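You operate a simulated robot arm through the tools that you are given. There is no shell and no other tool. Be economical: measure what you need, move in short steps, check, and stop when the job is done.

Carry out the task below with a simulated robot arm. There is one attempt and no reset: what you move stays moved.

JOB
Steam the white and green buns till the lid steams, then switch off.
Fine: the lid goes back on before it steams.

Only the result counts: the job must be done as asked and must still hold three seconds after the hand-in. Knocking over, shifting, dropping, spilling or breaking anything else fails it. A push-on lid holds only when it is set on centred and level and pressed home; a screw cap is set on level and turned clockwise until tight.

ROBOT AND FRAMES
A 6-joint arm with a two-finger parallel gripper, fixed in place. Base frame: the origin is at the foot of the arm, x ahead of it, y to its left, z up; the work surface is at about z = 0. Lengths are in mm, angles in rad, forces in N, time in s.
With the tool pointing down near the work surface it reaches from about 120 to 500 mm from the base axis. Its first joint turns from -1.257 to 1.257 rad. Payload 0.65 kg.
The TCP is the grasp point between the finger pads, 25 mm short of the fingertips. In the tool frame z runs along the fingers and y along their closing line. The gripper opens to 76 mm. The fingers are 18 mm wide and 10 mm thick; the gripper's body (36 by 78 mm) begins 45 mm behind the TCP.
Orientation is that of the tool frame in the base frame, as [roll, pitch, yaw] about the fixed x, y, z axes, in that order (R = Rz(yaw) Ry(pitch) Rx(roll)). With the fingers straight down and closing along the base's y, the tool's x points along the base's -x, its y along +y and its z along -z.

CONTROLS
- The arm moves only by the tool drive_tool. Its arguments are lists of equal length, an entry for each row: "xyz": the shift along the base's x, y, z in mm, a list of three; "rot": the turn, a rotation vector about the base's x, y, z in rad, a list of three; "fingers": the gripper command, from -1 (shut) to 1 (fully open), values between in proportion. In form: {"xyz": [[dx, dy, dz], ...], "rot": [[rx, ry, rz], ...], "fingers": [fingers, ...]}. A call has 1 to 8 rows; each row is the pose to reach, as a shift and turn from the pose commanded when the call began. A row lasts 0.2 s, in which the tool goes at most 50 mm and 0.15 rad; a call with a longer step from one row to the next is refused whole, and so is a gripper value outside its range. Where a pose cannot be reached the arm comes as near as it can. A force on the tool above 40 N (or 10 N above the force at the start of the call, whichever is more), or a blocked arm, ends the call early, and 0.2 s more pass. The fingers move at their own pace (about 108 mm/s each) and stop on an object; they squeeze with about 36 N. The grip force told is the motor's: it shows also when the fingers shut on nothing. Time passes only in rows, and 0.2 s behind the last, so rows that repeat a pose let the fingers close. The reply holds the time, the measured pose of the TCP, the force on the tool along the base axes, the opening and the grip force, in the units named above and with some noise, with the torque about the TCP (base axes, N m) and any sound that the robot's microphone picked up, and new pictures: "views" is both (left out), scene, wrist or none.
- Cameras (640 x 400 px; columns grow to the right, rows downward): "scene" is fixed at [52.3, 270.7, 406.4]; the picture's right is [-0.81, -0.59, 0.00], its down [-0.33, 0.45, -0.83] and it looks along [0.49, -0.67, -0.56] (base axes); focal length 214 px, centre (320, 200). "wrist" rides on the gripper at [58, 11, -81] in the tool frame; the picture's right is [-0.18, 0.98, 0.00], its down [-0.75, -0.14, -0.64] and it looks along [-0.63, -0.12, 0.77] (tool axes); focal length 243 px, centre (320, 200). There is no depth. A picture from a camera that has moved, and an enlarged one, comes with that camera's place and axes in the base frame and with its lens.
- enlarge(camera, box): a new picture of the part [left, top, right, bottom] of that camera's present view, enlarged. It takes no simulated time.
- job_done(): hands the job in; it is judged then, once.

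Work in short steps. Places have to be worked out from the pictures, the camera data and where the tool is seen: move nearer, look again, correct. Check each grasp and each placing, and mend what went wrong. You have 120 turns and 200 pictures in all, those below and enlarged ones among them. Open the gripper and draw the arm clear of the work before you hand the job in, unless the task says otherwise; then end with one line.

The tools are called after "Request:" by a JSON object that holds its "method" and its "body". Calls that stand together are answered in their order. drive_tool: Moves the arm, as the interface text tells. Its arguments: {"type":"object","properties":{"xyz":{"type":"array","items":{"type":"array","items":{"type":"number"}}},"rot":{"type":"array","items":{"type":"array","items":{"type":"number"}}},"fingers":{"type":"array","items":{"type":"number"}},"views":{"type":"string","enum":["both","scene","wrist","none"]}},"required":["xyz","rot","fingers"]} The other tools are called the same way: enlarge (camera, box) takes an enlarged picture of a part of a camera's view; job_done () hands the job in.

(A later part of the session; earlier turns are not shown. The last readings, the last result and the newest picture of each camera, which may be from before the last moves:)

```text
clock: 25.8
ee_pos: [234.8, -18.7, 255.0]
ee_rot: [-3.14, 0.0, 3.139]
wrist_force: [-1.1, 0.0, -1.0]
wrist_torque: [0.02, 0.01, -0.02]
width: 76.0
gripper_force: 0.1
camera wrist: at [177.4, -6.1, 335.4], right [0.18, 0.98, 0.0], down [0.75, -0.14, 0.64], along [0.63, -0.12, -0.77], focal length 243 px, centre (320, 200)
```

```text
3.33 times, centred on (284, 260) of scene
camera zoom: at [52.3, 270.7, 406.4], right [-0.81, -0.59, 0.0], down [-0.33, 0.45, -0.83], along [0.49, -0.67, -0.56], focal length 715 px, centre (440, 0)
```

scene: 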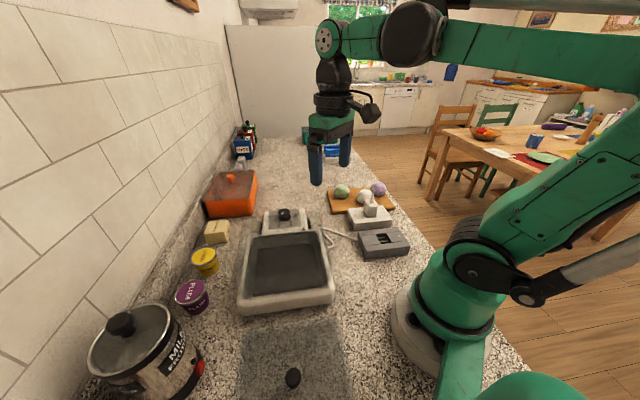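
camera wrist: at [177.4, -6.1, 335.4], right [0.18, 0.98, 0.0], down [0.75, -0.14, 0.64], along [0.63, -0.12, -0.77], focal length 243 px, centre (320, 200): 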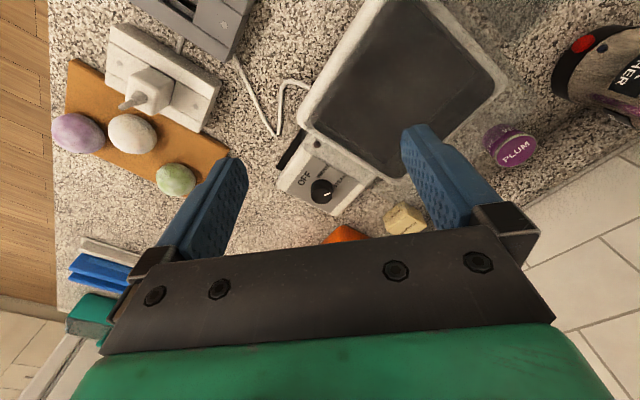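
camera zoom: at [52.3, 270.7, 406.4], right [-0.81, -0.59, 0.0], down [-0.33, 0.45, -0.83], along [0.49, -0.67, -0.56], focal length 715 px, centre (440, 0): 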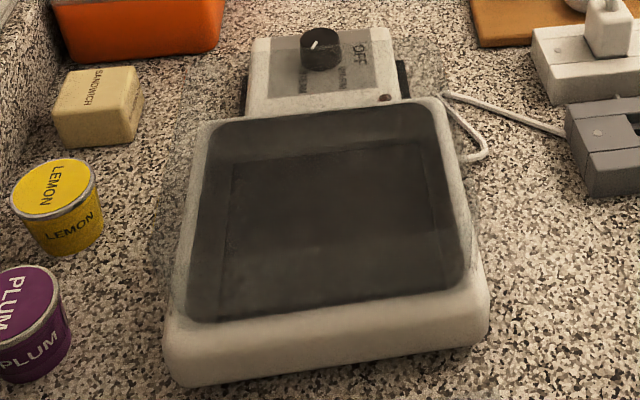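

The steamer's dark tray sits at rim height of about z = 50. The haze is a clear glass wall up to about z = 100, so I'll enter only from above. Next is the white bun near (269, -277), with the fingers turned to close along the board's long axis, clear of the plug block.

Request:
{"method": "drive_tool", "body": {"xyz": [[5, -40, 0], [10, -80, 0], [15, -120, 0], [20, -160, 0], [25, -200, -10], [30, -235, -20], [34, -258, -45]], "rot": [[0, 0, -0.14], [0, 0, -0.28], [0, 0, -0.42], [0, 0, -0.56], [0, 0, -0.7], [0, 0, -0.84], [0, 0, -0.91]], "fingers": [1, 1, 1, 1, 1, 1, 1]}}

Request:
{"method": "enlarge", "body": {"camera": "scene", "box": [300, 120, 428, 240]}}

```text
clock: 27.4
ee_pos: [268.8, -276.0, 206.5]
ee_rot: [-3.14, -0.001, 2.229]
wrist_force: [-0.7, 0.7, 0.5]
wrist_torque: [-0.02, 0.03, -0.01]
width: 76.0
gripper_force: 0.1
camera wrist: at [241.8, -222.6, 287.4], right [0.89, 0.46, 0.0], down [0.35, -0.68, 0.64], along [0.29, -0.57, -0.77], focal length 243 px, centre (320, 200)
```

scene: 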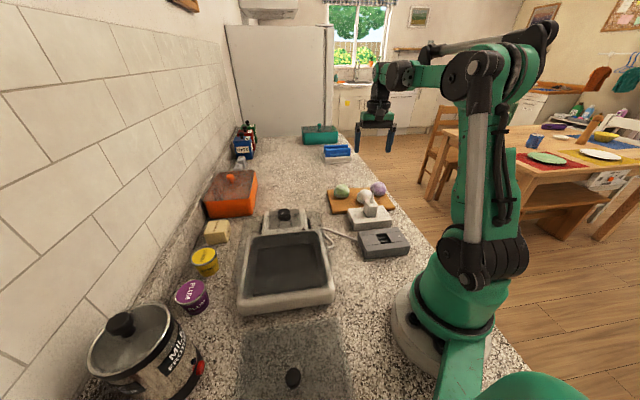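
wrist: 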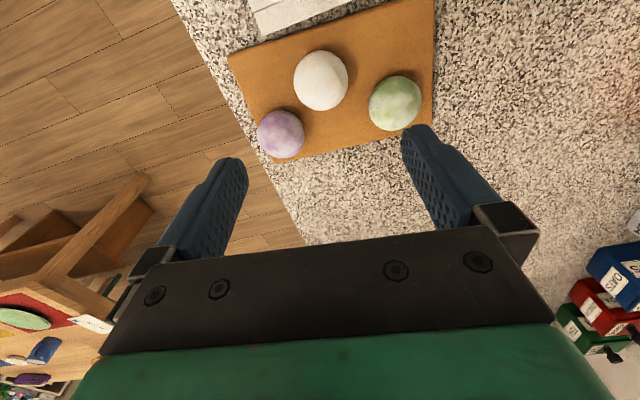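

```text
3.33 times, centred on (364, 180) of scene
camera zoom: at [52.3, 270.7, 406.4], right [-0.81, -0.59, 0.0], down [-0.33, 0.45, -0.83], along [0.49, -0.67, -0.56], focal length 715 px, centre (173, 267)
```

zoom: 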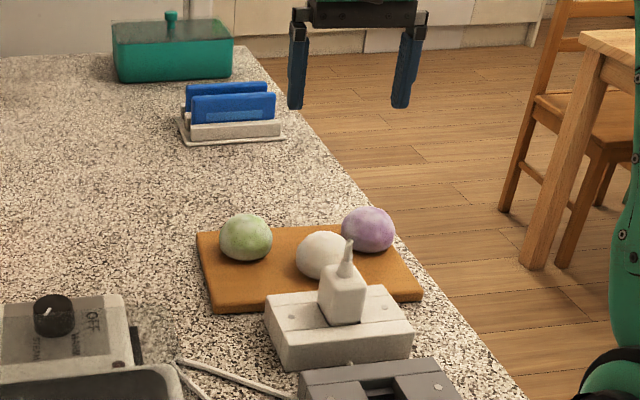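

White bun at (270, -277) and green at (348, -262), each about 50 mm across. I'll turn the fingers to close nearly along x, which keeps the camera away from the plug, and come down to the white bun.

Request:
{"method": "drive_tool", "body": {"xyz": [[1, -1, -10], [1, -1, -25], [1, -1, -45], [1, -1, -70], [1, -1, -95], [1, -1, -95]], "rot": [[0, 0, -0.14], [0, 0, -0.28], [0, 0, -0.42], [0, 0, -0.56], [0, 0, -0.59], [0, 0, -0.59]], "fingers": [0.8, 0.8, 0.8, 0.8, 0.8, 0.8]}}

Request:
{"method": "enlarge", "body": {"camera": "scene", "box": [310, 120, 438, 240]}}

```text
clock: 28.8
ee_pos: [266.4, -278.4, 112.6]
ee_rot: [-3.141, 0.0, 1.64]
wrist_force: [0.2, -0.3, 0.2]
wrist_torque: [0.06, -0.02, 0.0]
width: 68.3
gripper_force: 0.0
camera wrist: at [273.7, -218.3, 193.7], right [0.99, -0.12, 0.0], down [-0.09, -0.76, 0.64], along [-0.08, -0.64, -0.77], focal length 243 px, centre (320, 200)
```

scene: 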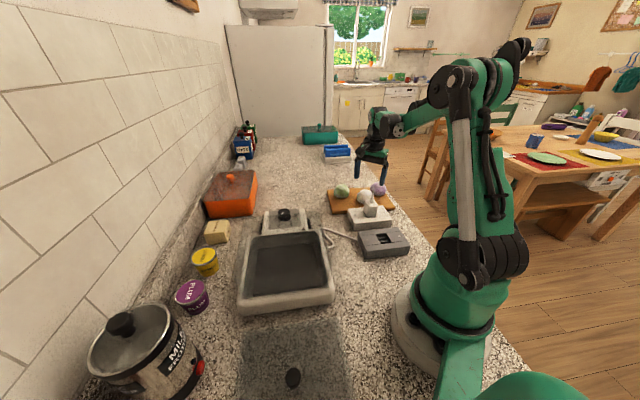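
wrist: 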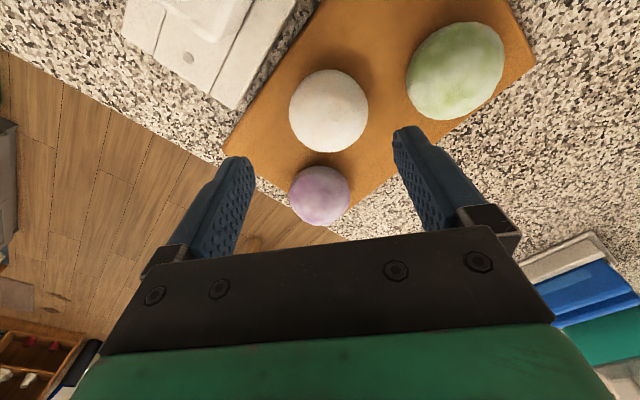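

```text
3.33 times, centred on (374, 180) of scene
camera zoom: at [52.3, 270.7, 406.4], right [-0.81, -0.59, 0.0], down [-0.33, 0.45, -0.83], along [0.49, -0.67, -0.56], focal length 715 px, centre (140, 267)
```

zoom: 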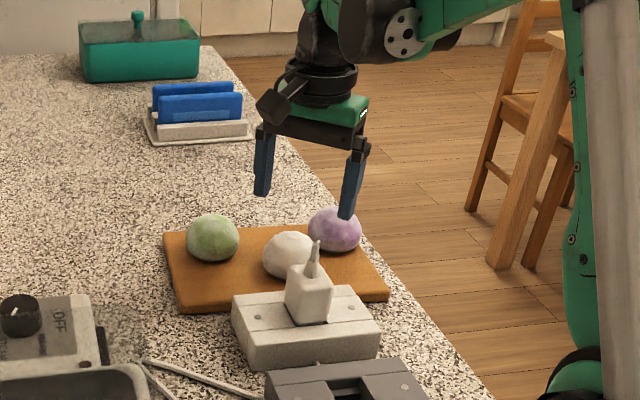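

The bun sits about 5 mm toward +x of the finger centre. I'll correct that, narrow the opening a little and descend.

Request:
{"method": "drive_tool", "body": {"xyz": [[4.5, 2, 0], [4.5, 2, -25], [4.5, 2, -50], [4.5, 2, -70], [4.5, 2, -70]], "rot": [[0, 0, 0], [0, 0, 0], [0, 0, 0], [0, 0, 0], [0, 0, 0]], "fingers": [0.65, 0.65, 0.65, 0.65, 0.65]}}

Request:
{"method": "enlarge", "body": {"camera": "scene", "box": [310, 140, 438, 240]}}

```text
clock: 30.0
ee_pos: [276.7, -275.6, 43.5]
ee_rot: [-3.141, -0.001, 1.64]
wrist_force: [-0.7, 0.0, -0.4]
wrist_torque: [0.02, -0.02, 0.0]
width: 62.6
gripper_force: 0.0
camera wrist: at [282.7, -215.7, 124.3], right [0.99, -0.12, 0.0], down [-0.09, -0.76, 0.64], along [-0.08, -0.64, -0.77], focal length 243 px, centre (320, 200)
```

scene: 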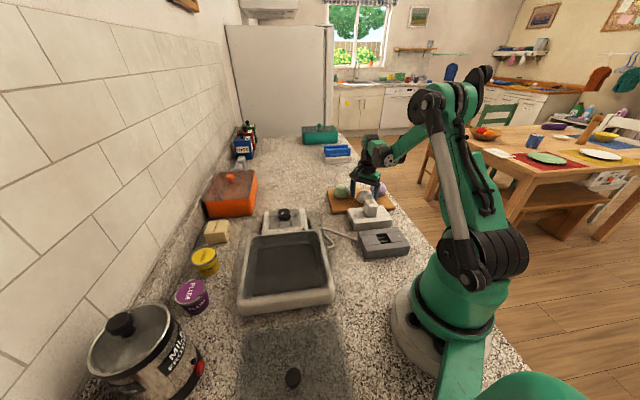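
wrist: 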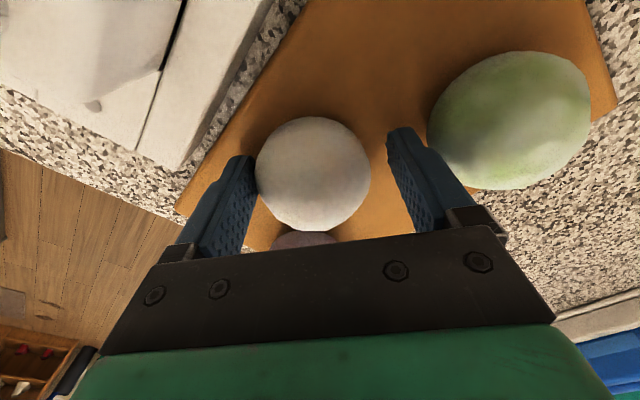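

```text
4.00 times, centred on (374, 190) of scene
camera zoom: at [52.3, 270.7, 406.4], right [-0.81, -0.59, 0.0], down [-0.33, 0.45, -0.83], along [0.49, -0.67, -0.56], focal length 858 px, centre (104, 240)
```

zoom: 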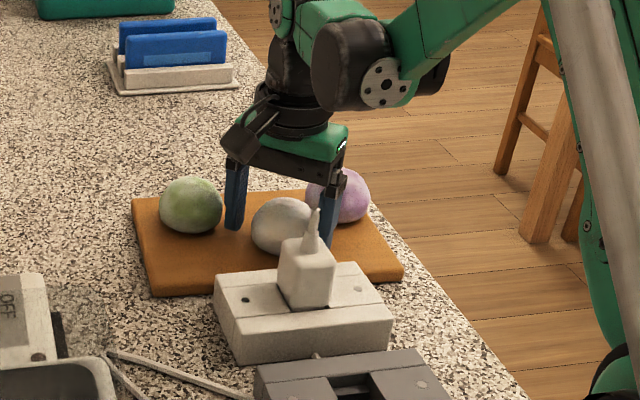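

Now I'm about 4 mm too far in x. I'll shift back and close.

Request:
{"method": "drive_tool", "body": {"xyz": [[-4, 0, -2], [-4, 0, -2], [-4, 0, -2], [-4, 0, -2]], "rot": [[0, 0, 0], [0, 0, 0], [0, 0, 0], [0, 0, 0]], "fingers": [0.65, 0.1, -1, -1], "views": "wrist"}}

```text
clock: 31.0
ee_pos: [271.4, -275.4, 40.8]
ee_rot: [-3.14, 0.001, 1.64]
wrist_force: [1.0, -0.5, 3.1]
wrist_torque: [-0.04, -0.02, 0.01]
width: 50.3
gripper_force: 35.7
camera wrist: at [277.9, -215.1, 122.2], right [0.99, -0.12, 0.0], down [-0.09, -0.76, 0.64], along [-0.08, -0.64, -0.77], focal length 243 px, centre (320, 200)
```

wrist: 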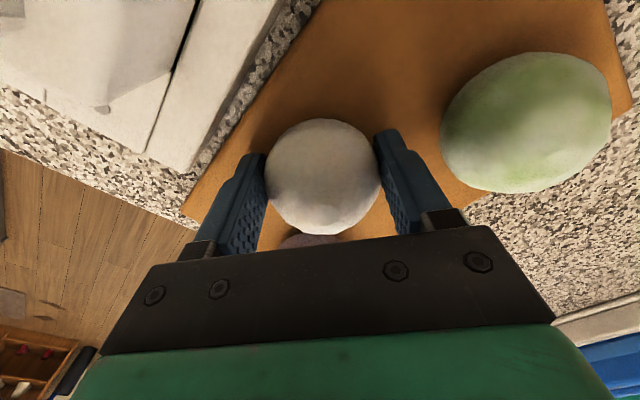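

White bun gripped at 50.3 mm. I'll lift it and start toward the steamer, turning the fingers to the steamer's axis.

Request:
{"method": "drive_tool", "body": {"xyz": [[0, 0, 15], [0, 0, 60], [0, 0, 108], [0, 0, 155], [6, 45, 160], [12, 90, 160], [18, 135, 160], [24, 180, 160]], "rot": [[0, 0, 0], [0, 0, 0], [0, 0, 0], [0, 0, 0], [0, 0, 0.14], [0, 0, 0.28], [0, 0, 0.42], [0, 0, 0.56]], "fingers": [-1, -1, -1, -1, -1, -1, -1, -1], "views": "scene"}}

```text
clock: 32.8
ee_pos: [292.9, -94.3, 201.5]
ee_rot: [-3.139, -0.002, 2.203]
wrist_force: [0.3, -0.1, -0.2]
wrist_torque: [0.0, 0.0, -0.02]
width: 50.2
gripper_force: 35.3
```

scene: 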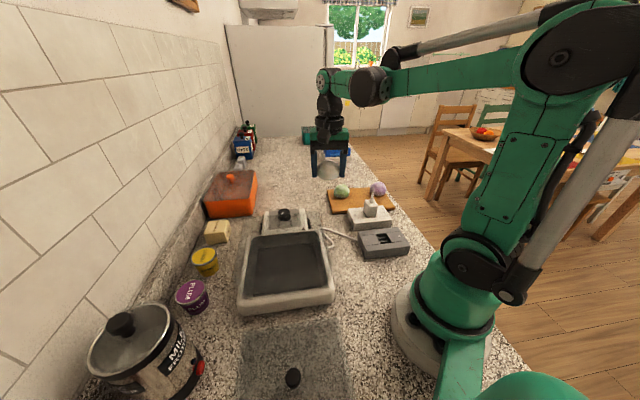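

The white bun is held. I'll carry on to above the panel-side half of the tray, at (312, 43).

Request:
{"method": "drive_tool", "body": {"xyz": [[5, 35, 0], [10, 70, 0], [15, 105, 0], [19, 137, 0], [19, 137, -20], [19, 137, -20]], "rot": [[0, 0, 0.1], [0, 0, 0.15], [0, 0, 0.15], [0, 0, 0.15], [0, 0, 0.15], [0, 0, 0.15]], "fingers": [-1, -1, -1, -1, -1, -1]}}

Request:
{"method": "enlarge", "body": {"camera": "scene", "box": [210, 150, 370, 320]}}

```text
clock: 34.2
ee_pos: [311.4, 41.2, 178.8]
ee_rot: [-3.14, 0.002, 2.35]
wrist_force: [0.5, -0.1, -0.2]
wrist_torque: [0.0, -0.02, 0.0]
width: 49.8
gripper_force: 36.1
camera wrist: at [278.1, 92.1, 260.1], right [0.83, 0.56, 0.0], down [0.43, -0.63, 0.64], along [0.36, -0.53, -0.77], focal length 243 px, centre (320, 200)
```

scene: 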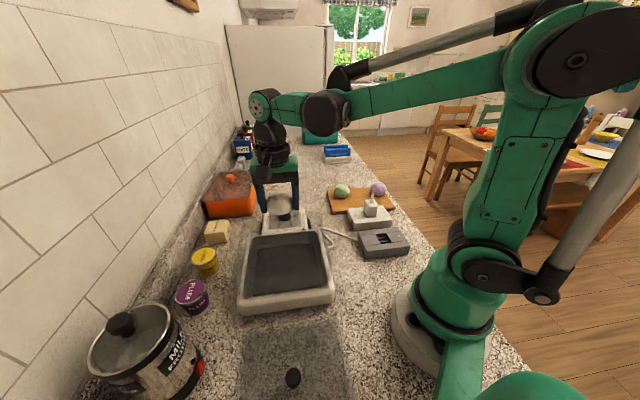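
wrist: 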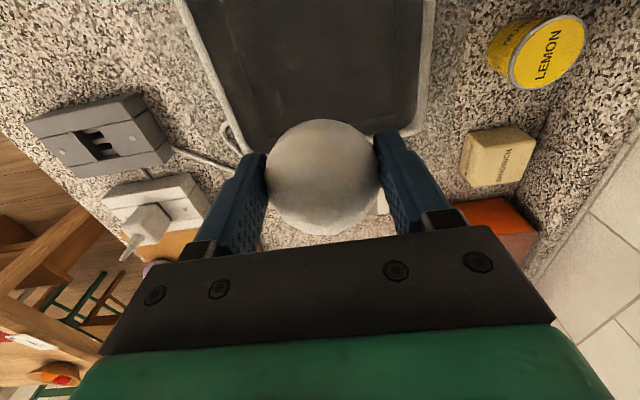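

```text
2.35 times, centred on (290, 235) of scene
camera zoom: at [52.3, 270.7, 406.4], right [-0.81, -0.59, 0.0], down [-0.33, 0.45, -0.83], along [0.49, -0.67, -0.56], focal length 505 px, centre (391, 118)
```

zoom: 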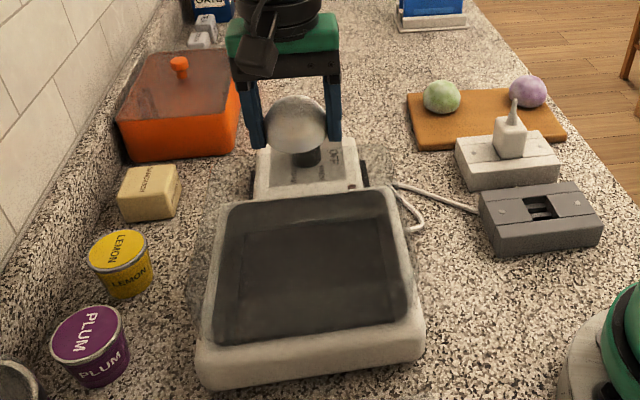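

The bun is aligned over the panel-side half. I'll lower quickly past the glass rim, then slowly.

Request:
{"method": "drive_tool", "body": {"xyz": [[1, 4, -25], [1, 4, -55], [1, 4, -80], [1, 4, -100], [1, 4, -106], [1, 4, -112]], "rot": [[0, 0, 0], [0, 0, 0], [0, 0, 0], [0, 0, 0], [0, 0, 0], [0, 0, 0]], "fingers": [-1, -1, -1, -1, -1, -1]}}

Request:
{"method": "enlarge", "body": {"camera": "scene", "box": [210, 180, 370, 320]}}

```text
clock: 35.3
ee_pos: [313.3, 47.5, 80.7]
ee_rot: [-3.138, 0.0, 2.353]
wrist_force: [-0.8, 0.9, 10.5]
wrist_torque: [-0.07, 0.05, 0.02]
width: 50.4
gripper_force: 36.2
stopped in row 5: the force on the tool passed its limit at 40 N (the readings are from after the stop); the commanded pose is now the measured one
camera wrist: at [279.5, 97.5, 161.8], right [0.83, 0.56, 0.0], down [0.43, -0.63, 0.64], along [0.36, -0.54, -0.77], focal length 243 px, centre (320, 200)
```

scene: 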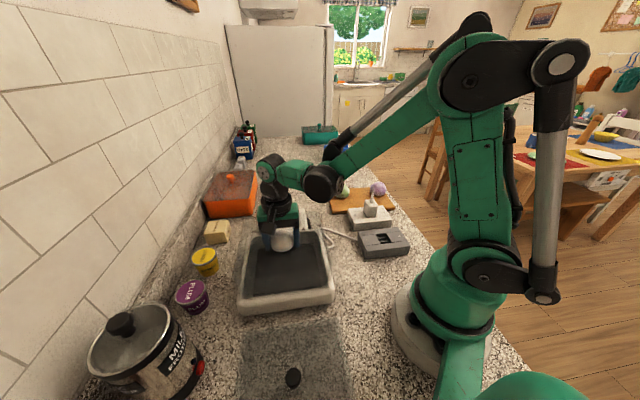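
wrist: 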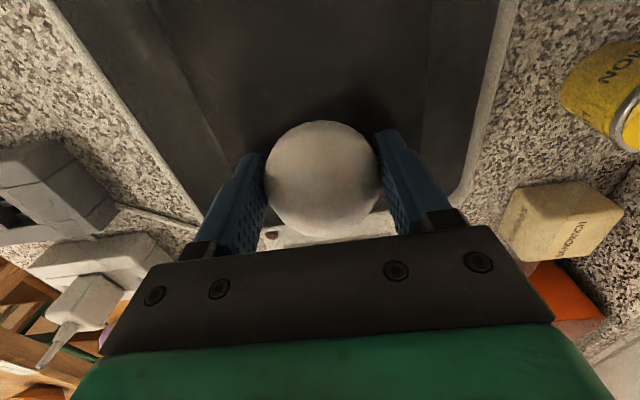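

```text
2.86 times, centred on (290, 250) of scene
camera zoom: at [52.3, 270.7, 406.4], right [-0.81, -0.59, 0.0], down [-0.33, 0.45, -0.83], along [0.49, -0.67, -0.56], focal length 613 px, centre (406, 57)
```

zoom: 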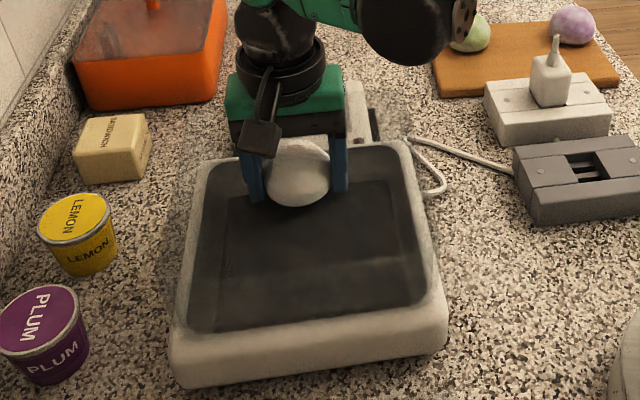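

Contact at z = 81, with the bun on the tray floor and little torque. I'll release it gently and rise.

Request:
{"method": "drive_tool", "body": {"xyz": [[0, 0, 0], [0, 0, 0], [0, 0, 20], [0, 0, 60], [0, 0, 100], [0, 0, 125]], "rot": [[0, 0, 0], [0, 0, 0], [0, 0, 0], [0, 0, 0], [0, 0, 0], [0, 0, 0]], "fingers": [0.7, 0.7, 0.7, 0.7, 0.7, 0.7]}}

Request:
{"method": "enlarge", "body": {"camera": "scene", "box": [210, 180, 370, 320]}}

```text
clock: 36.7
ee_pos: [311.0, 46.5, 209.1]
ee_rot: [-3.138, 0.0, 2.351]
wrist_force: [-0.2, 0.0, -0.6]
wrist_torque: [0.0, -0.02, 0.0]
width: 64.5
gripper_force: 0.1
camera wrist: at [277.9, 97.1, 288.8], right [0.83, 0.56, 0.0], down [0.43, -0.63, 0.64], along [0.36, -0.53, -0.77], focal length 243 px, centre (320, 200)
```

scene: 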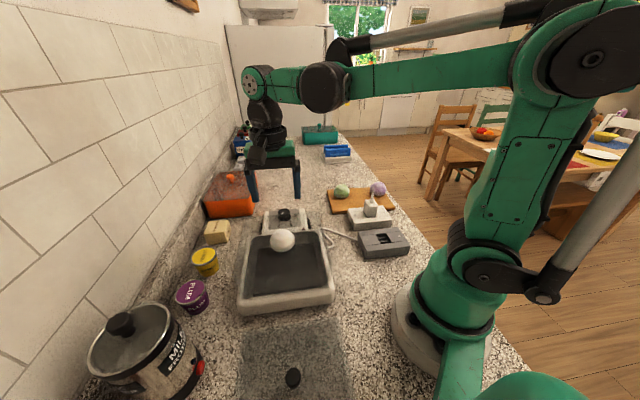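
wrist: 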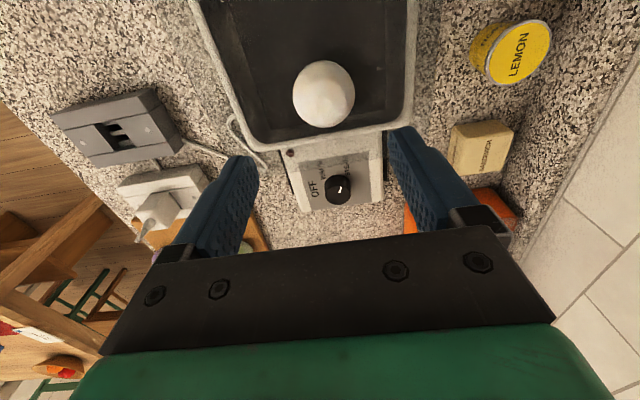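

```text
2.86 times, centred on (290, 250) of scene
camera zoom: at [52.3, 270.7, 406.4], right [-0.81, -0.59, 0.0], down [-0.33, 0.45, -0.83], along [0.49, -0.67, -0.56], focal length 613 px, centre (406, 57)
```

zoom: 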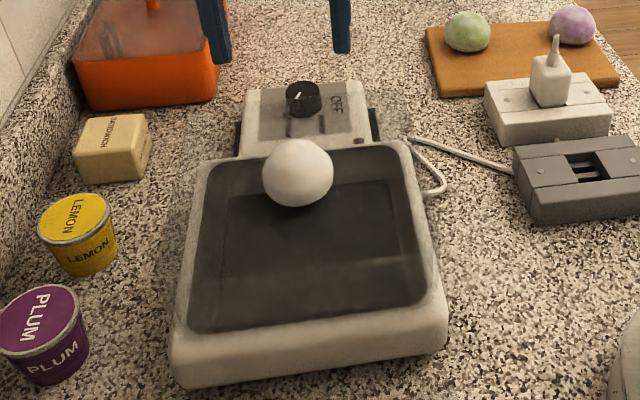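

White bun placed. Next the green one at (348, -262), keeping this finger angle.

Request:
{"method": "drive_tool", "body": {"xyz": [[5, -44, 0], [10, -88, 0], [15, -132, 0], [20, -176, 0], [25, -220, 0], [31, -264, 0], [37, -307, -10], [37, -307, -50]], "rot": [[0, 0, 0], [0, 0, 0], [0, 0, 0], [0, 0, 0], [0, 0, 0], [0, 0, 0], [0, 0, 0], [0, 0, 0]], "fingers": [0.9, 0.9, 0.9, 0.9, 0.9, 0.9, 0.9, 0.9], "views": "wrist"}}

```text
clock: 38.5
ee_pos: [349.6, -261.6, 156.0]
ee_rot: [-3.136, -0.001, 2.352]
wrist_force: [1.0, 0.3, -0.1]
wrist_torque: [0.02, -0.01, 0.01]
width: 72.2
gripper_force: 0.0
camera wrist: at [316.6, -211.3, 236.4], right [0.83, 0.56, 0.0], down [0.43, -0.63, 0.64], along [0.36, -0.53, -0.77], focal length 243 px, centre (320, 200)
```

wrist: 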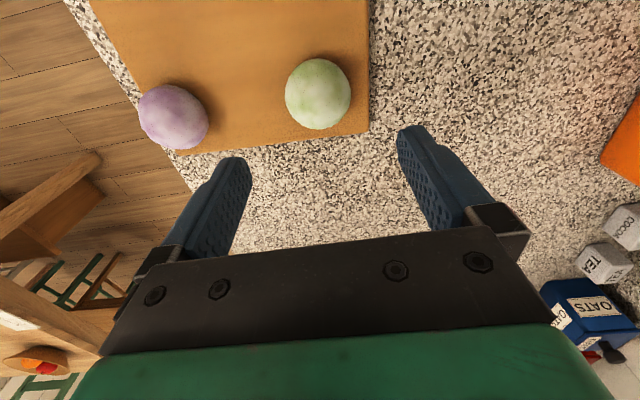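

Centred, so I'll descend and close.

Request:
{"method": "drive_tool", "body": {"xyz": [[-1, 1, -40], [-1, 1, -80], [-1, 1, -105], [-1, 1, -115], [-1, 1, -115], [-1, 1, -115], [-1, 1, -115]], "rot": [[0, 0, 0], [0, 0, 0], [0, 0, 0], [0, 0, 0], [0, 0, 0], [0, 0, 0], [0, 0, 0]], "fingers": [0.9, 0.9, 0.9, 0.9, 0.2, -1, -1], "views": "wrist"}}

```text
clock: 40.1
ee_pos: [348.0, -260.0, 39.9]
ee_rot: [-3.138, -0.001, 2.352]
wrist_force: [0.4, 0.2, 0.0]
wrist_torque: [0.0, 0.02, 0.0]
width: 50.1
gripper_force: 36.6
camera wrist: at [314.5, -209.2, 120.7], right [0.83, 0.56, 0.0], down [0.43, -0.63, 0.64], along [0.36, -0.53, -0.77], focal length 243 px, centre (320, 200)
```

wrist: 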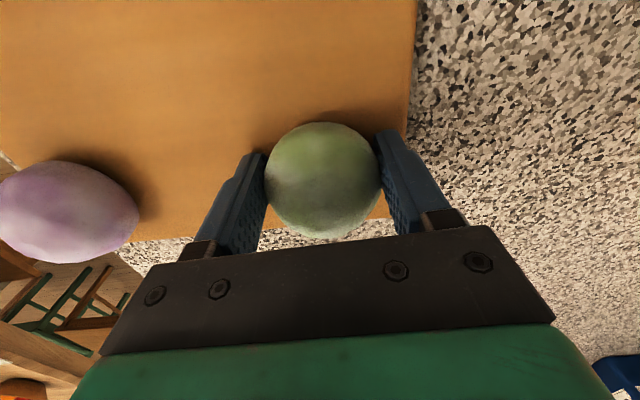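

Gripped. I'll lift and carry it back.

Request:
{"method": "drive_tool", "body": {"xyz": [[0, 0, 15], [0, 0, 60], [0, 0, 108], [0, 0, 155], [-8, 44, 165], [-16, 88, 165], [-24, 132, 165], [-32, 176, 165]], "rot": [[0, 0, 0], [0, 0, 0], [0, 0, 0], [0, 0, 0], [0, 0, 0], [0, 0, 0], [0, 0, 0], [0, 0, 0]], "fingers": [-1, -1, -1, -1, -1, -1, -1, -1], "views": "none"}}

Request:
{"method": "drive_tool", "body": {"xyz": [[-10, 44, 0], [-20, 88, 0], [-32, 132, 0], [-48, 175, 0], [-48, 175, 0]], "rot": [[0, 0, 0], [0, 0, 0], [0, 0, 0], [0, 0, 0], [0, 0, 0]], "fingers": [-1, -1, -1, -1, -1]}}

```text
clock: 41.9
ee_pos: [317.1, -79.8, 207.1]
ee_rot: [-3.137, 0.001, 2.349]
wrist_force: [0.4, 0.4, -0.2]
wrist_torque: [0.03, -0.01, 0.04]
width: 49.9
gripper_force: 35.7
```

```text
clock: 43.1
ee_pos: [270.8, 94.3, 208.9]
ee_rot: [-3.138, 0.0, 2.352]
wrist_force: [-0.3, 0.2, -0.1]
wrist_torque: [-0.01, -0.02, 0.01]
width: 49.9
gripper_force: 36.0
camera wrist: at [237.8, 144.3, 290.3], right [0.83, 0.56, 0.0], down [0.43, -0.63, 0.64], along [0.36, -0.54, -0.77], focal length 243 px, centre (320, 200)
```

scene: 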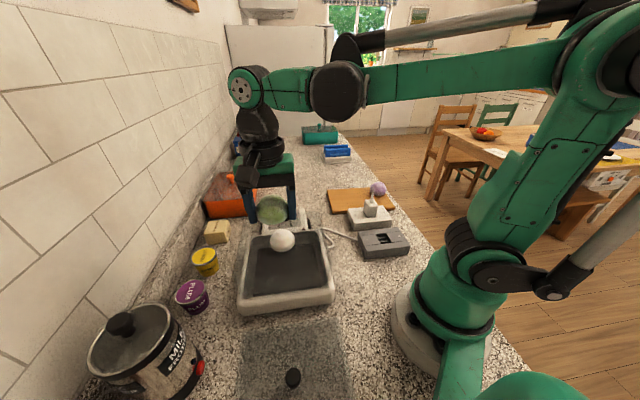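
wrist: 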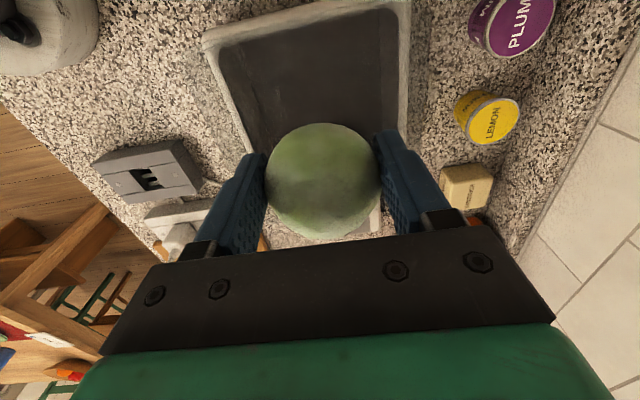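

Lined up over the front half. I'll lower it.

Request:
{"method": "drive_tool", "body": {"xyz": [[0, 0, -40], [0, 0, -80], [0, 0, -105], [0, 0, -115], [0, 0, -119], [0, 0, -123], [0, 0, -127], [0, 0, -131]], "rot": [[0, 0, 0], [0, 0, 0], [0, 0, 0], [0, 0, 0], [0, 0, 0], [0, 0, 0], [0, 0, 0], [0, 0, 0]], "fingers": [-1, -1, -1, -1, -1, -1, -1, -1]}}

```text
clock: 44.8
ee_pos: [269.0, 91.5, 80.3]
ee_rot: [-3.137, 0.0, 2.349]
wrist_force: [-2.0, -0.8, 22.4]
wrist_torque: [0.03, -0.15, -0.03]
width: 50.0
gripper_force: 36.7
stopped in row 8: the force on the tool passed its limit at 87 N (the readings are from after the stop); the commanded pose is now the measured one
camera wrist: at [235.1, 142.4, 161.1], right [0.83, 0.56, 0.0], down [0.43, -0.63, 0.64], along [0.36, -0.54, -0.77], focal length 243 px, centre (320, 200)
```

scene: 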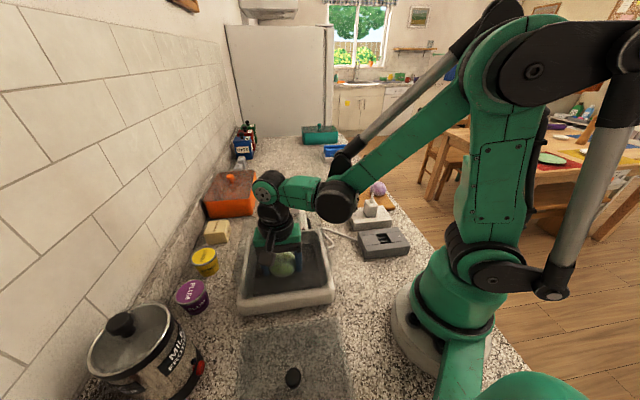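
wrist: 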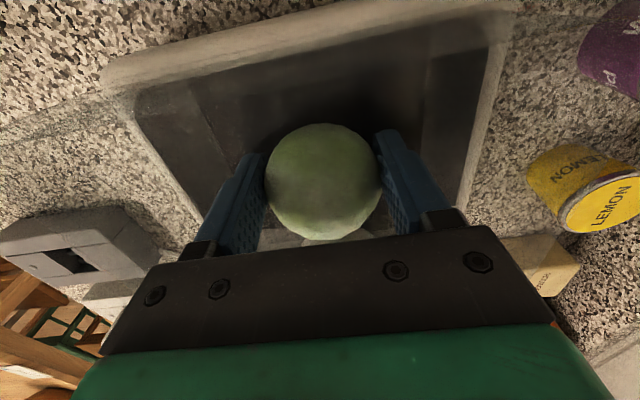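

Down at the same height as the first bun. I'll release it and rise.

Request:
{"method": "drive_tool", "body": {"xyz": [[0, 0, 0], [0, 0, 0], [0, 0, 20], [0, 0, 60], [0, 0, 100], [-20, 25, 125]], "rot": [[0, 0, 0], [0, 0, 0], [0, 0, 0], [0, 0, 0], [0, 0, 0], [0, 0, 0]], "fingers": [0.7, 0.7, 0.7, 0.7, 0.7, 0.7]}}

Request:
{"method": "enlarge", "body": {"camera": "scene", "box": [210, 180, 370, 320]}}

```text
clock: 45.1
ee_pos: [267.3, 91.1, 80.8]
ee_rot: [-3.131, -0.001, 2.35]
wrist_force: [-10.2, -9.0, 21.8]
wrist_torque: [0.26, -0.22, 0.04]
width: 53.7
gripper_force: 0.0
stopped in row 1: the force on the tool passed its limit at 41 N (the readings are from after the stop); the commanded pose is now the measured one
camera wrist: at [234.4, 141.6, 161.2], right [0.83, 0.56, -0.01], down [0.43, -0.63, 0.64], along [0.35, -0.54, -0.76], focal length 243 px, centre (320, 200)
```

scene: 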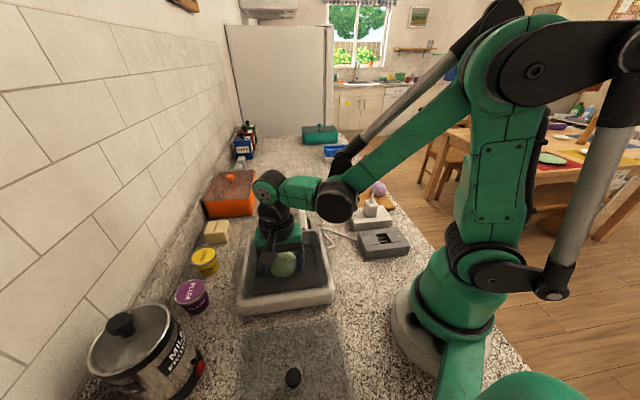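
wrist: 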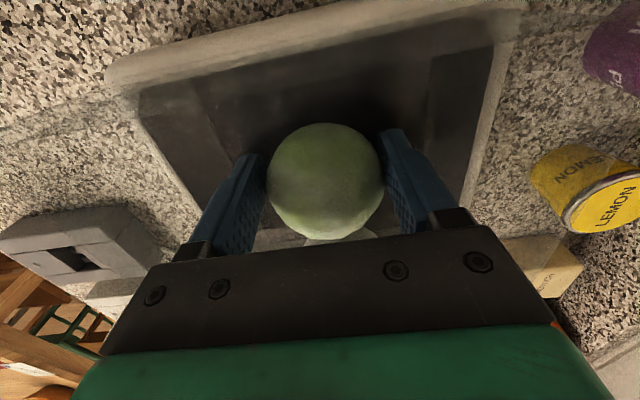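

```text
2.86 times, centred on (290, 250) of scene
camera zoom: at [52.2, 270.6, 406.4], right [-0.81, -0.59, 0.0], down [-0.33, 0.45, -0.83], along [0.49, -0.67, -0.56], focal length 613 px, centre (406, 57)
```

zoom: 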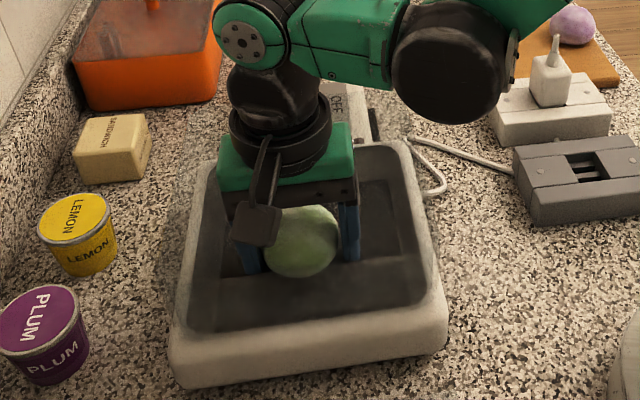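

The arm was still pressing as the fingers opened. I'll ease up slightly, then open and rise.

Request:
{"method": "drive_tool", "body": {"xyz": [[0, 0, 2], [0, 0, 4], [0, 0, 25], [0, 0, 65], [-5, 8, 105], [-20, 25, 130]], "rot": [[0, 0, 0], [0, 0, 0], [0, 0, 0], [0, 0, 0], [0, 0, 0], [0, 0, 0]], "fingers": [0.45, 0.6, 0.6, 0.6, 0.6, 0.6]}}

Request:
{"method": "enlarge", "body": {"camera": "scene", "box": [210, 180, 370, 320]}}

```text
clock: 46.5
ee_pos: [248.7, 113.3, 207.6]
ee_rot: [-3.134, 0.0, 2.351]
wrist_force: [-0.3, -0.4, 0.1]
wrist_torque: [0.01, -0.01, -0.04]
width: 60.8
gripper_force: 0.1
camera wrist: at [215.9, 164.2, 288.4], right [0.83, 0.56, -0.01], down [0.43, -0.63, 0.64], along [0.36, -0.54, -0.76], focal length 243 px, centre (320, 200)
```

scene: 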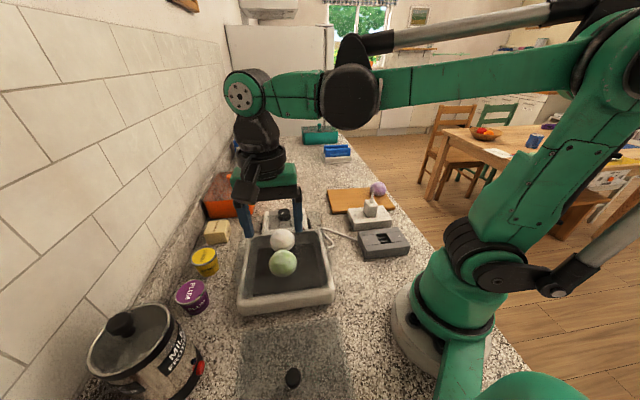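
wrist: 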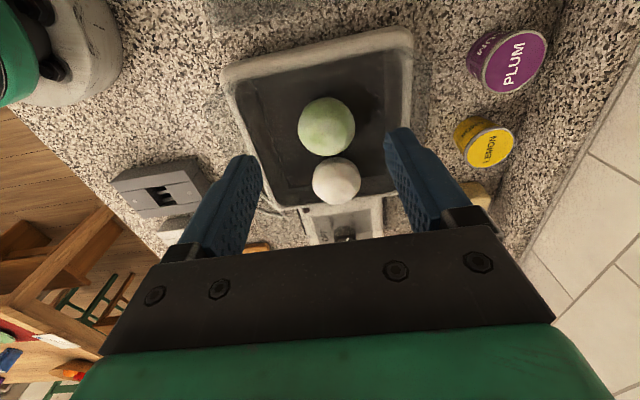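

```text
2.86 times, centred on (290, 250) of scene
camera zoom: at [52.3, 270.7, 406.4], right [-0.81, -0.59, 0.0], down [-0.33, 0.45, -0.83], along [0.49, -0.67, -0.56], focal length 613 px, centre (406, 57)
```

zoom: 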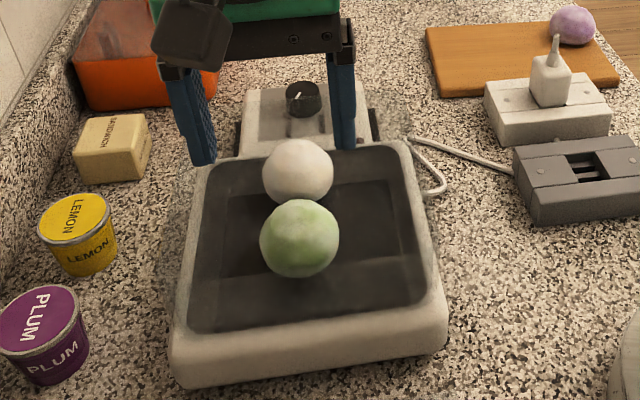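

Both buns are in. I'll go back for the lid, with its knob at TCP (143, 202.5, 42) and yaw 2.67.

Request:
{"method": "drive_tool", "body": {"xyz": [[-26, 22, 0], [-52, 45, 0], [-79, 67, 0], [-105.5, 89.5, -20], [-105.5, 89.5, -60], [-105.5, 89.5, -100], [-105.5, 89.5, -125], [-105.5, 89.5, -125]], "rot": [[0, 0, 0.11], [0, 0, 0.22], [0, 0, 0.32], [0, 0, 0.32], [0, 0, 0.32], [0, 0, 0.32], [0, 0, 0.32], [0, 0, 0.32]], "fingers": [0.4, 0.4, 0.4, 0.4, 0.4, 0.4, 0.4, 0.4], "views": "wrist"}}

```text
clock: 48.3
ee_pos: [139.5, 205.9, 85.1]
ee_rot: [-3.132, 0.0, 2.671]
wrist_force: [0.5, -1.0, 0.4]
wrist_torque: [0.0, -0.04, -0.01]
width: 53.0
gripper_force: 0.1
camera wrist: at [93.6, 244.9, 166.5], right [0.61, 0.79, -0.01], down [0.61, -0.46, 0.64], along [0.51, -0.4, -0.76], focal length 243 px, centre (320, 200)
```

wrist: 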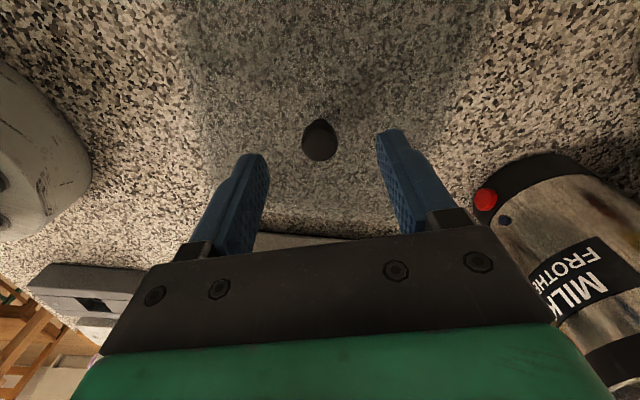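

I'm about 3 mm off and tilted by 0.009 rad. I'll correct both, descend and close.

Request:
{"method": "drive_tool", "body": {"xyz": [[3.2, -3.2, 0], [3.2, -3.2, -20], [3.2, -3.2, -36], [3.2, -3.2, -42], [3.2, -3.2, -42], [3.2, -3.2, -42], [3.2, -3.2, -42]], "rot": [[0.0085, -0.0043, 0], [0.0085, -0.0043, 0], [0.0085, -0.0043, 0], [0.0085, -0.0043, 0], [0.0085, -0.0043, 0], [0.0085, -0.0043, 0], [0.0085, -0.0043, 0]], "fingers": [0.4, 0.4, 0.4, 0.4, -1, -1, -1], "views": "wrist"}}

```text
clock: 49.9
ee_pos: [144.8, 203.1, 45.1]
ee_rot: [3.139, 0.0, 2.67]
wrist_force: [0.3, -0.7, 0.3]
wrist_torque: [-0.02, 0.0, -0.01]
width: 21.0
gripper_force: 35.8
camera wrist: at [97.3, 240.5, 125.5], right [0.61, 0.79, 0.0], down [0.61, -0.47, 0.64], along [0.51, -0.39, -0.77], focal length 243 px, centre (320, 200)
```

wrist: 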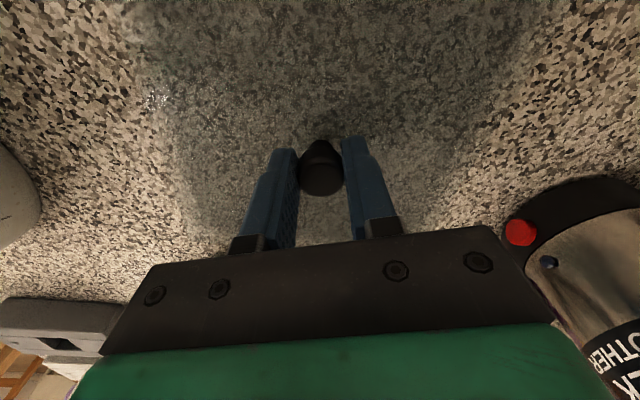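

The grip matches the earlier one. I'll lift and carry the lid back over the steamer.

Request:
{"method": "drive_tool", "body": {"xyz": [[0, 0, 15], [0, 0, 60], [0, 0, 108], [0, 0, 155], [15, -14, 180], [47, -44, 180], [78, -74, 180], [110, -104, 180]], "rot": [[0, 0, 0], [0, 0, 0], [0, 0, 0], [0, 0, 0], [0, 0, 0], [0, 0, 0], [0, 0, 0], [0, 0, 0]], "fingers": [-1, -1, -1, -1, -1, -1, -1, -1], "views": "none"}}

Request:
{"method": "drive_tool", "body": {"xyz": [[16, -16, 0], [33, -32, 0], [33, -32, -20], [33, -32, -40], [33, -32, -40]], "rot": [[0, 0, 0], [0, 0, 0], [0, 0, 0], [0, 0, 0], [0, 0, 0]], "fingers": [-1, -1, -1, -1, -1]}}

Request:
{"method": "enlarge", "body": {"camera": "scene", "box": [210, 180, 370, 320]}}

```text
clock: 51.7
ee_pos: [256.0, 99.2, 225.6]
ee_rot: [3.139, -0.001, 2.671]
wrist_force: [-0.2, -0.1, -1.4]
wrist_torque: [0.01, 0.0, -0.01]
width: 21.0
gripper_force: 36.1
```

```text
clock: 52.9
ee_pos: [290.2, 66.4, 184.3]
ee_rot: [3.14, 0.0, 2.671]
wrist_force: [-0.1, -0.1, -1.0]
wrist_torque: [0.01, 0.0, -0.04]
width: 20.8
gripper_force: 35.7
camera wrist: at [241.9, 103.5, 265.5], right [0.61, 0.79, 0.0], down [0.61, -0.47, 0.64], along [0.51, -0.39, -0.77], focal length 243 px, centre (320, 200)
```

scene: 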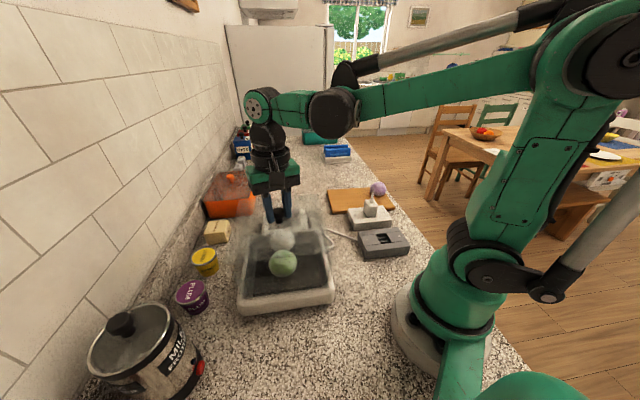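
wrist: 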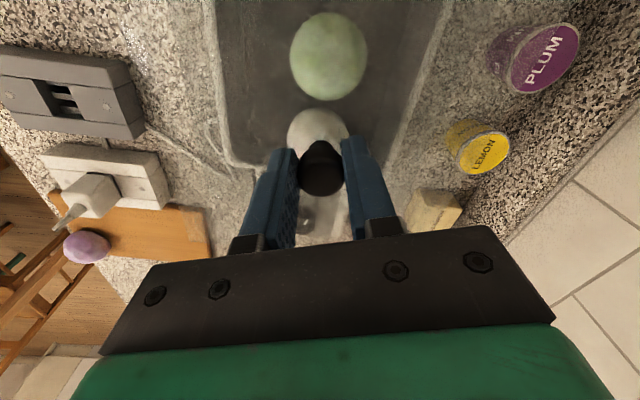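

```text
2.86 times, centred on (290, 250) of scene
camera zoom: at [52.3, 270.7, 406.4], right [-0.81, -0.59, 0.0], down [-0.33, 0.45, -0.83], along [0.49, -0.67, -0.56], focal length 613 px, centre (406, 57)
```

zoom: 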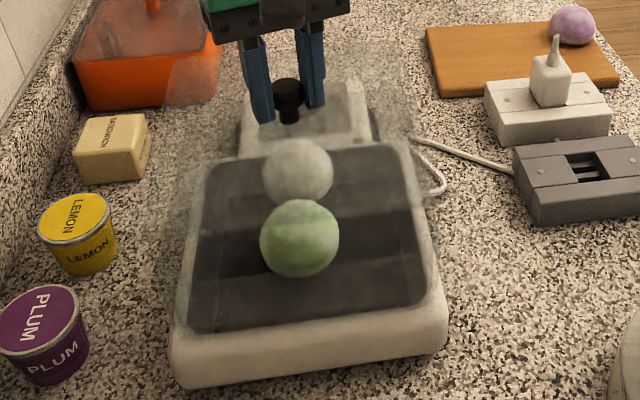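

The lid lines up with the lift-off pose to within about 1.5 mm. I'll nudge it and lower until it meets the rim, expected at z of about 145.

Request:
{"method": "drive_tool", "body": {"xyz": [[0, -1.3, -15], [0, -1.3, -28], [0, -1.3, -32], [0, -1.3, -35], [0, -1.3, -37], [0, -1.3, -39], [0, -1.3, -41]], "rot": [[0, 0, 0], [0, 0, 0], [0, 0, 0], [0, 0, 0], [0, 0, 0], [0, 0, 0], [0, 0, 0]], "fingers": [-1, -1, -1, -1, -1, -1, -1]}}

Request:
{"method": "enlarge", "body": {"camera": "scene", "box": [210, 180, 370, 320]}}

```text
clock: 54.5
ee_pos: [287.7, 65.6, 143.0]
ee_rot: [3.14, -0.005, 2.673]
wrist_force: [-2.5, 1.2, 7.9]
wrist_torque: [-0.11, -0.15, 0.0]
width: 20.6
gripper_force: 36.2
heard: snap
stopped in row 7: the force on the tool passed its limit at 42 N (the readings are from after the stop); the commanded pose is now the measured one
camera wrist: at [240.8, 101.8, 224.5], right [0.61, 0.79, 0.0], down [0.61, -0.47, 0.64], along [0.51, -0.39, -0.77], focal length 243 px, centre (320, 200)
```

scene: 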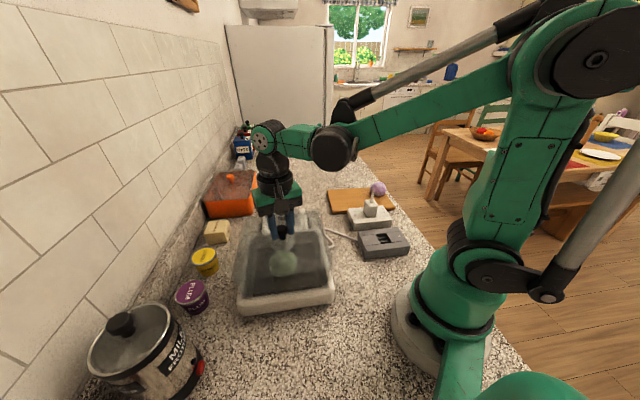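
wrist: 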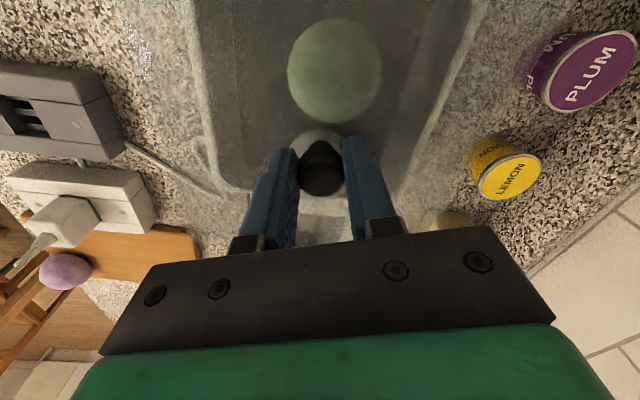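

```text
2.86 times, centred on (290, 250) of scene
camera zoom: at [52.3, 270.7, 406.4], right [-0.81, -0.59, 0.0], down [-0.33, 0.45, -0.83], along [0.49, -0.67, -0.56], focal length 613 px, centre (406, 57)
```

zoom: 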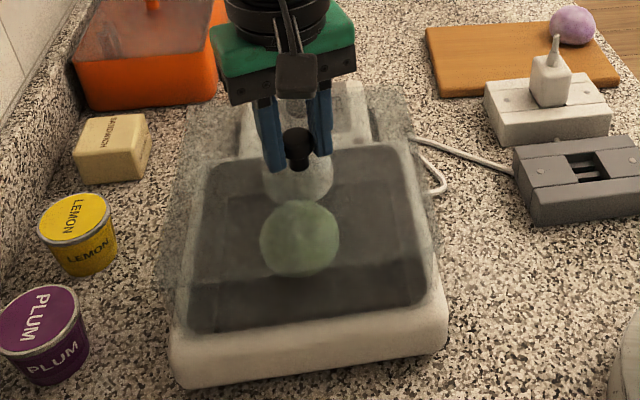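

It snapped home. I'll release, rise, and head toward the plug.

Request:
{"method": "drive_tool", "body": {"xyz": [[0, 0, 0], [0, 0, 0], [0, 0, 15], [0, 0, 55], [0, -35, 80], [-5, -75, 90], [-10, -115, 100], [-20, -150, 100]], "rot": [[0, 0, 0], [0, 0, 0], [0, 0, 0], [0, 0, 0], [0, 0, 0], [0, 0, 0], [0, 0, 0], [0, 0, 0]], "fingers": [0.0, 0.4, 0.4, 0.4, 0.4, 0.4, 0.4, 0.4]}}

Request:
{"method": "enlarge", "body": {"camera": "wrist", "box": [0, 0, 320, 200]}}

Request:
{"method": "enlarge", "body": {"camera": "scene", "box": [210, 180, 370, 320]}}

```text
clock: 56.4
ee_pos: [266.0, -88.9, 243.6]
ee_rot: [-3.14, -0.003, 2.671]
wrist_force: [0.1, 0.8, -0.1]
wrist_torque: [0.01, -0.01, 0.0]
width: 53.0
gripper_force: 0.0
camera wrist: at [219.8, -50.4, 323.7], right [0.61, 0.79, 0.0], down [0.61, -0.47, 0.64], along [0.51, -0.39, -0.77], focal length 243 px, centre (320, 200)
```

scene: 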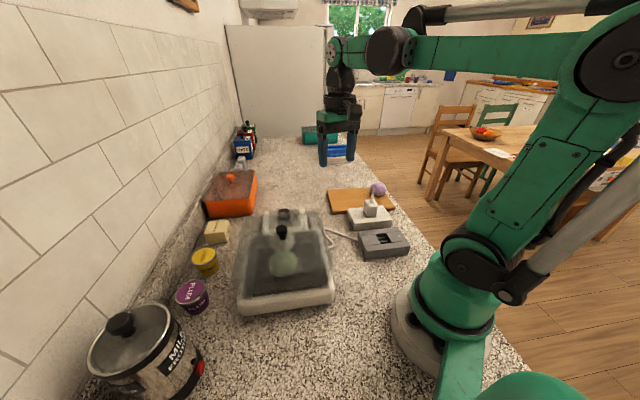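
wrist: 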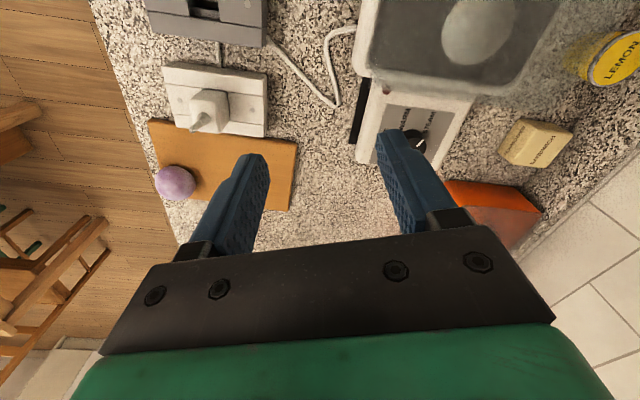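

```text
2.00 times, centred on (160, 100) of wrist
camera zoom: at [219.8, -50.4, 323.7], right [0.61, 0.79, 0.0], down [0.61, -0.47, 0.64], along [0.51, -0.39, -0.77], focal length 485 px, centre (640, 400)
```

zoom: 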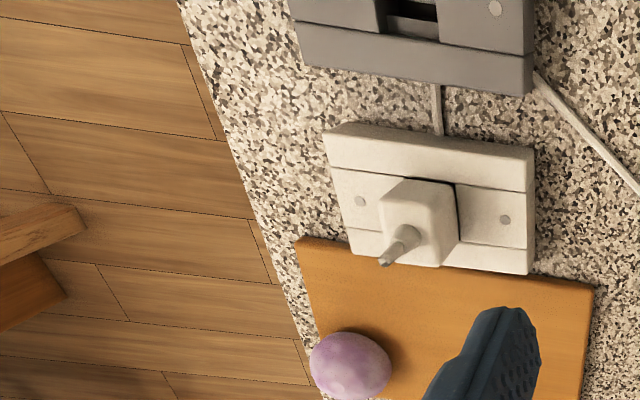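

```text
2.86 times, centred on (290, 250) of scene
camera zoom: at [52.3, 270.7, 406.4], right [-0.81, -0.59, 0.0], down [-0.33, 0.45, -0.83], along [0.49, -0.67, -0.56], focal length 613 px, centre (406, 57)
```

zoom: 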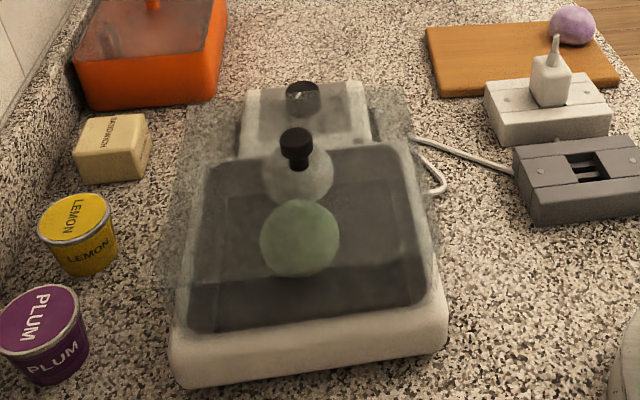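

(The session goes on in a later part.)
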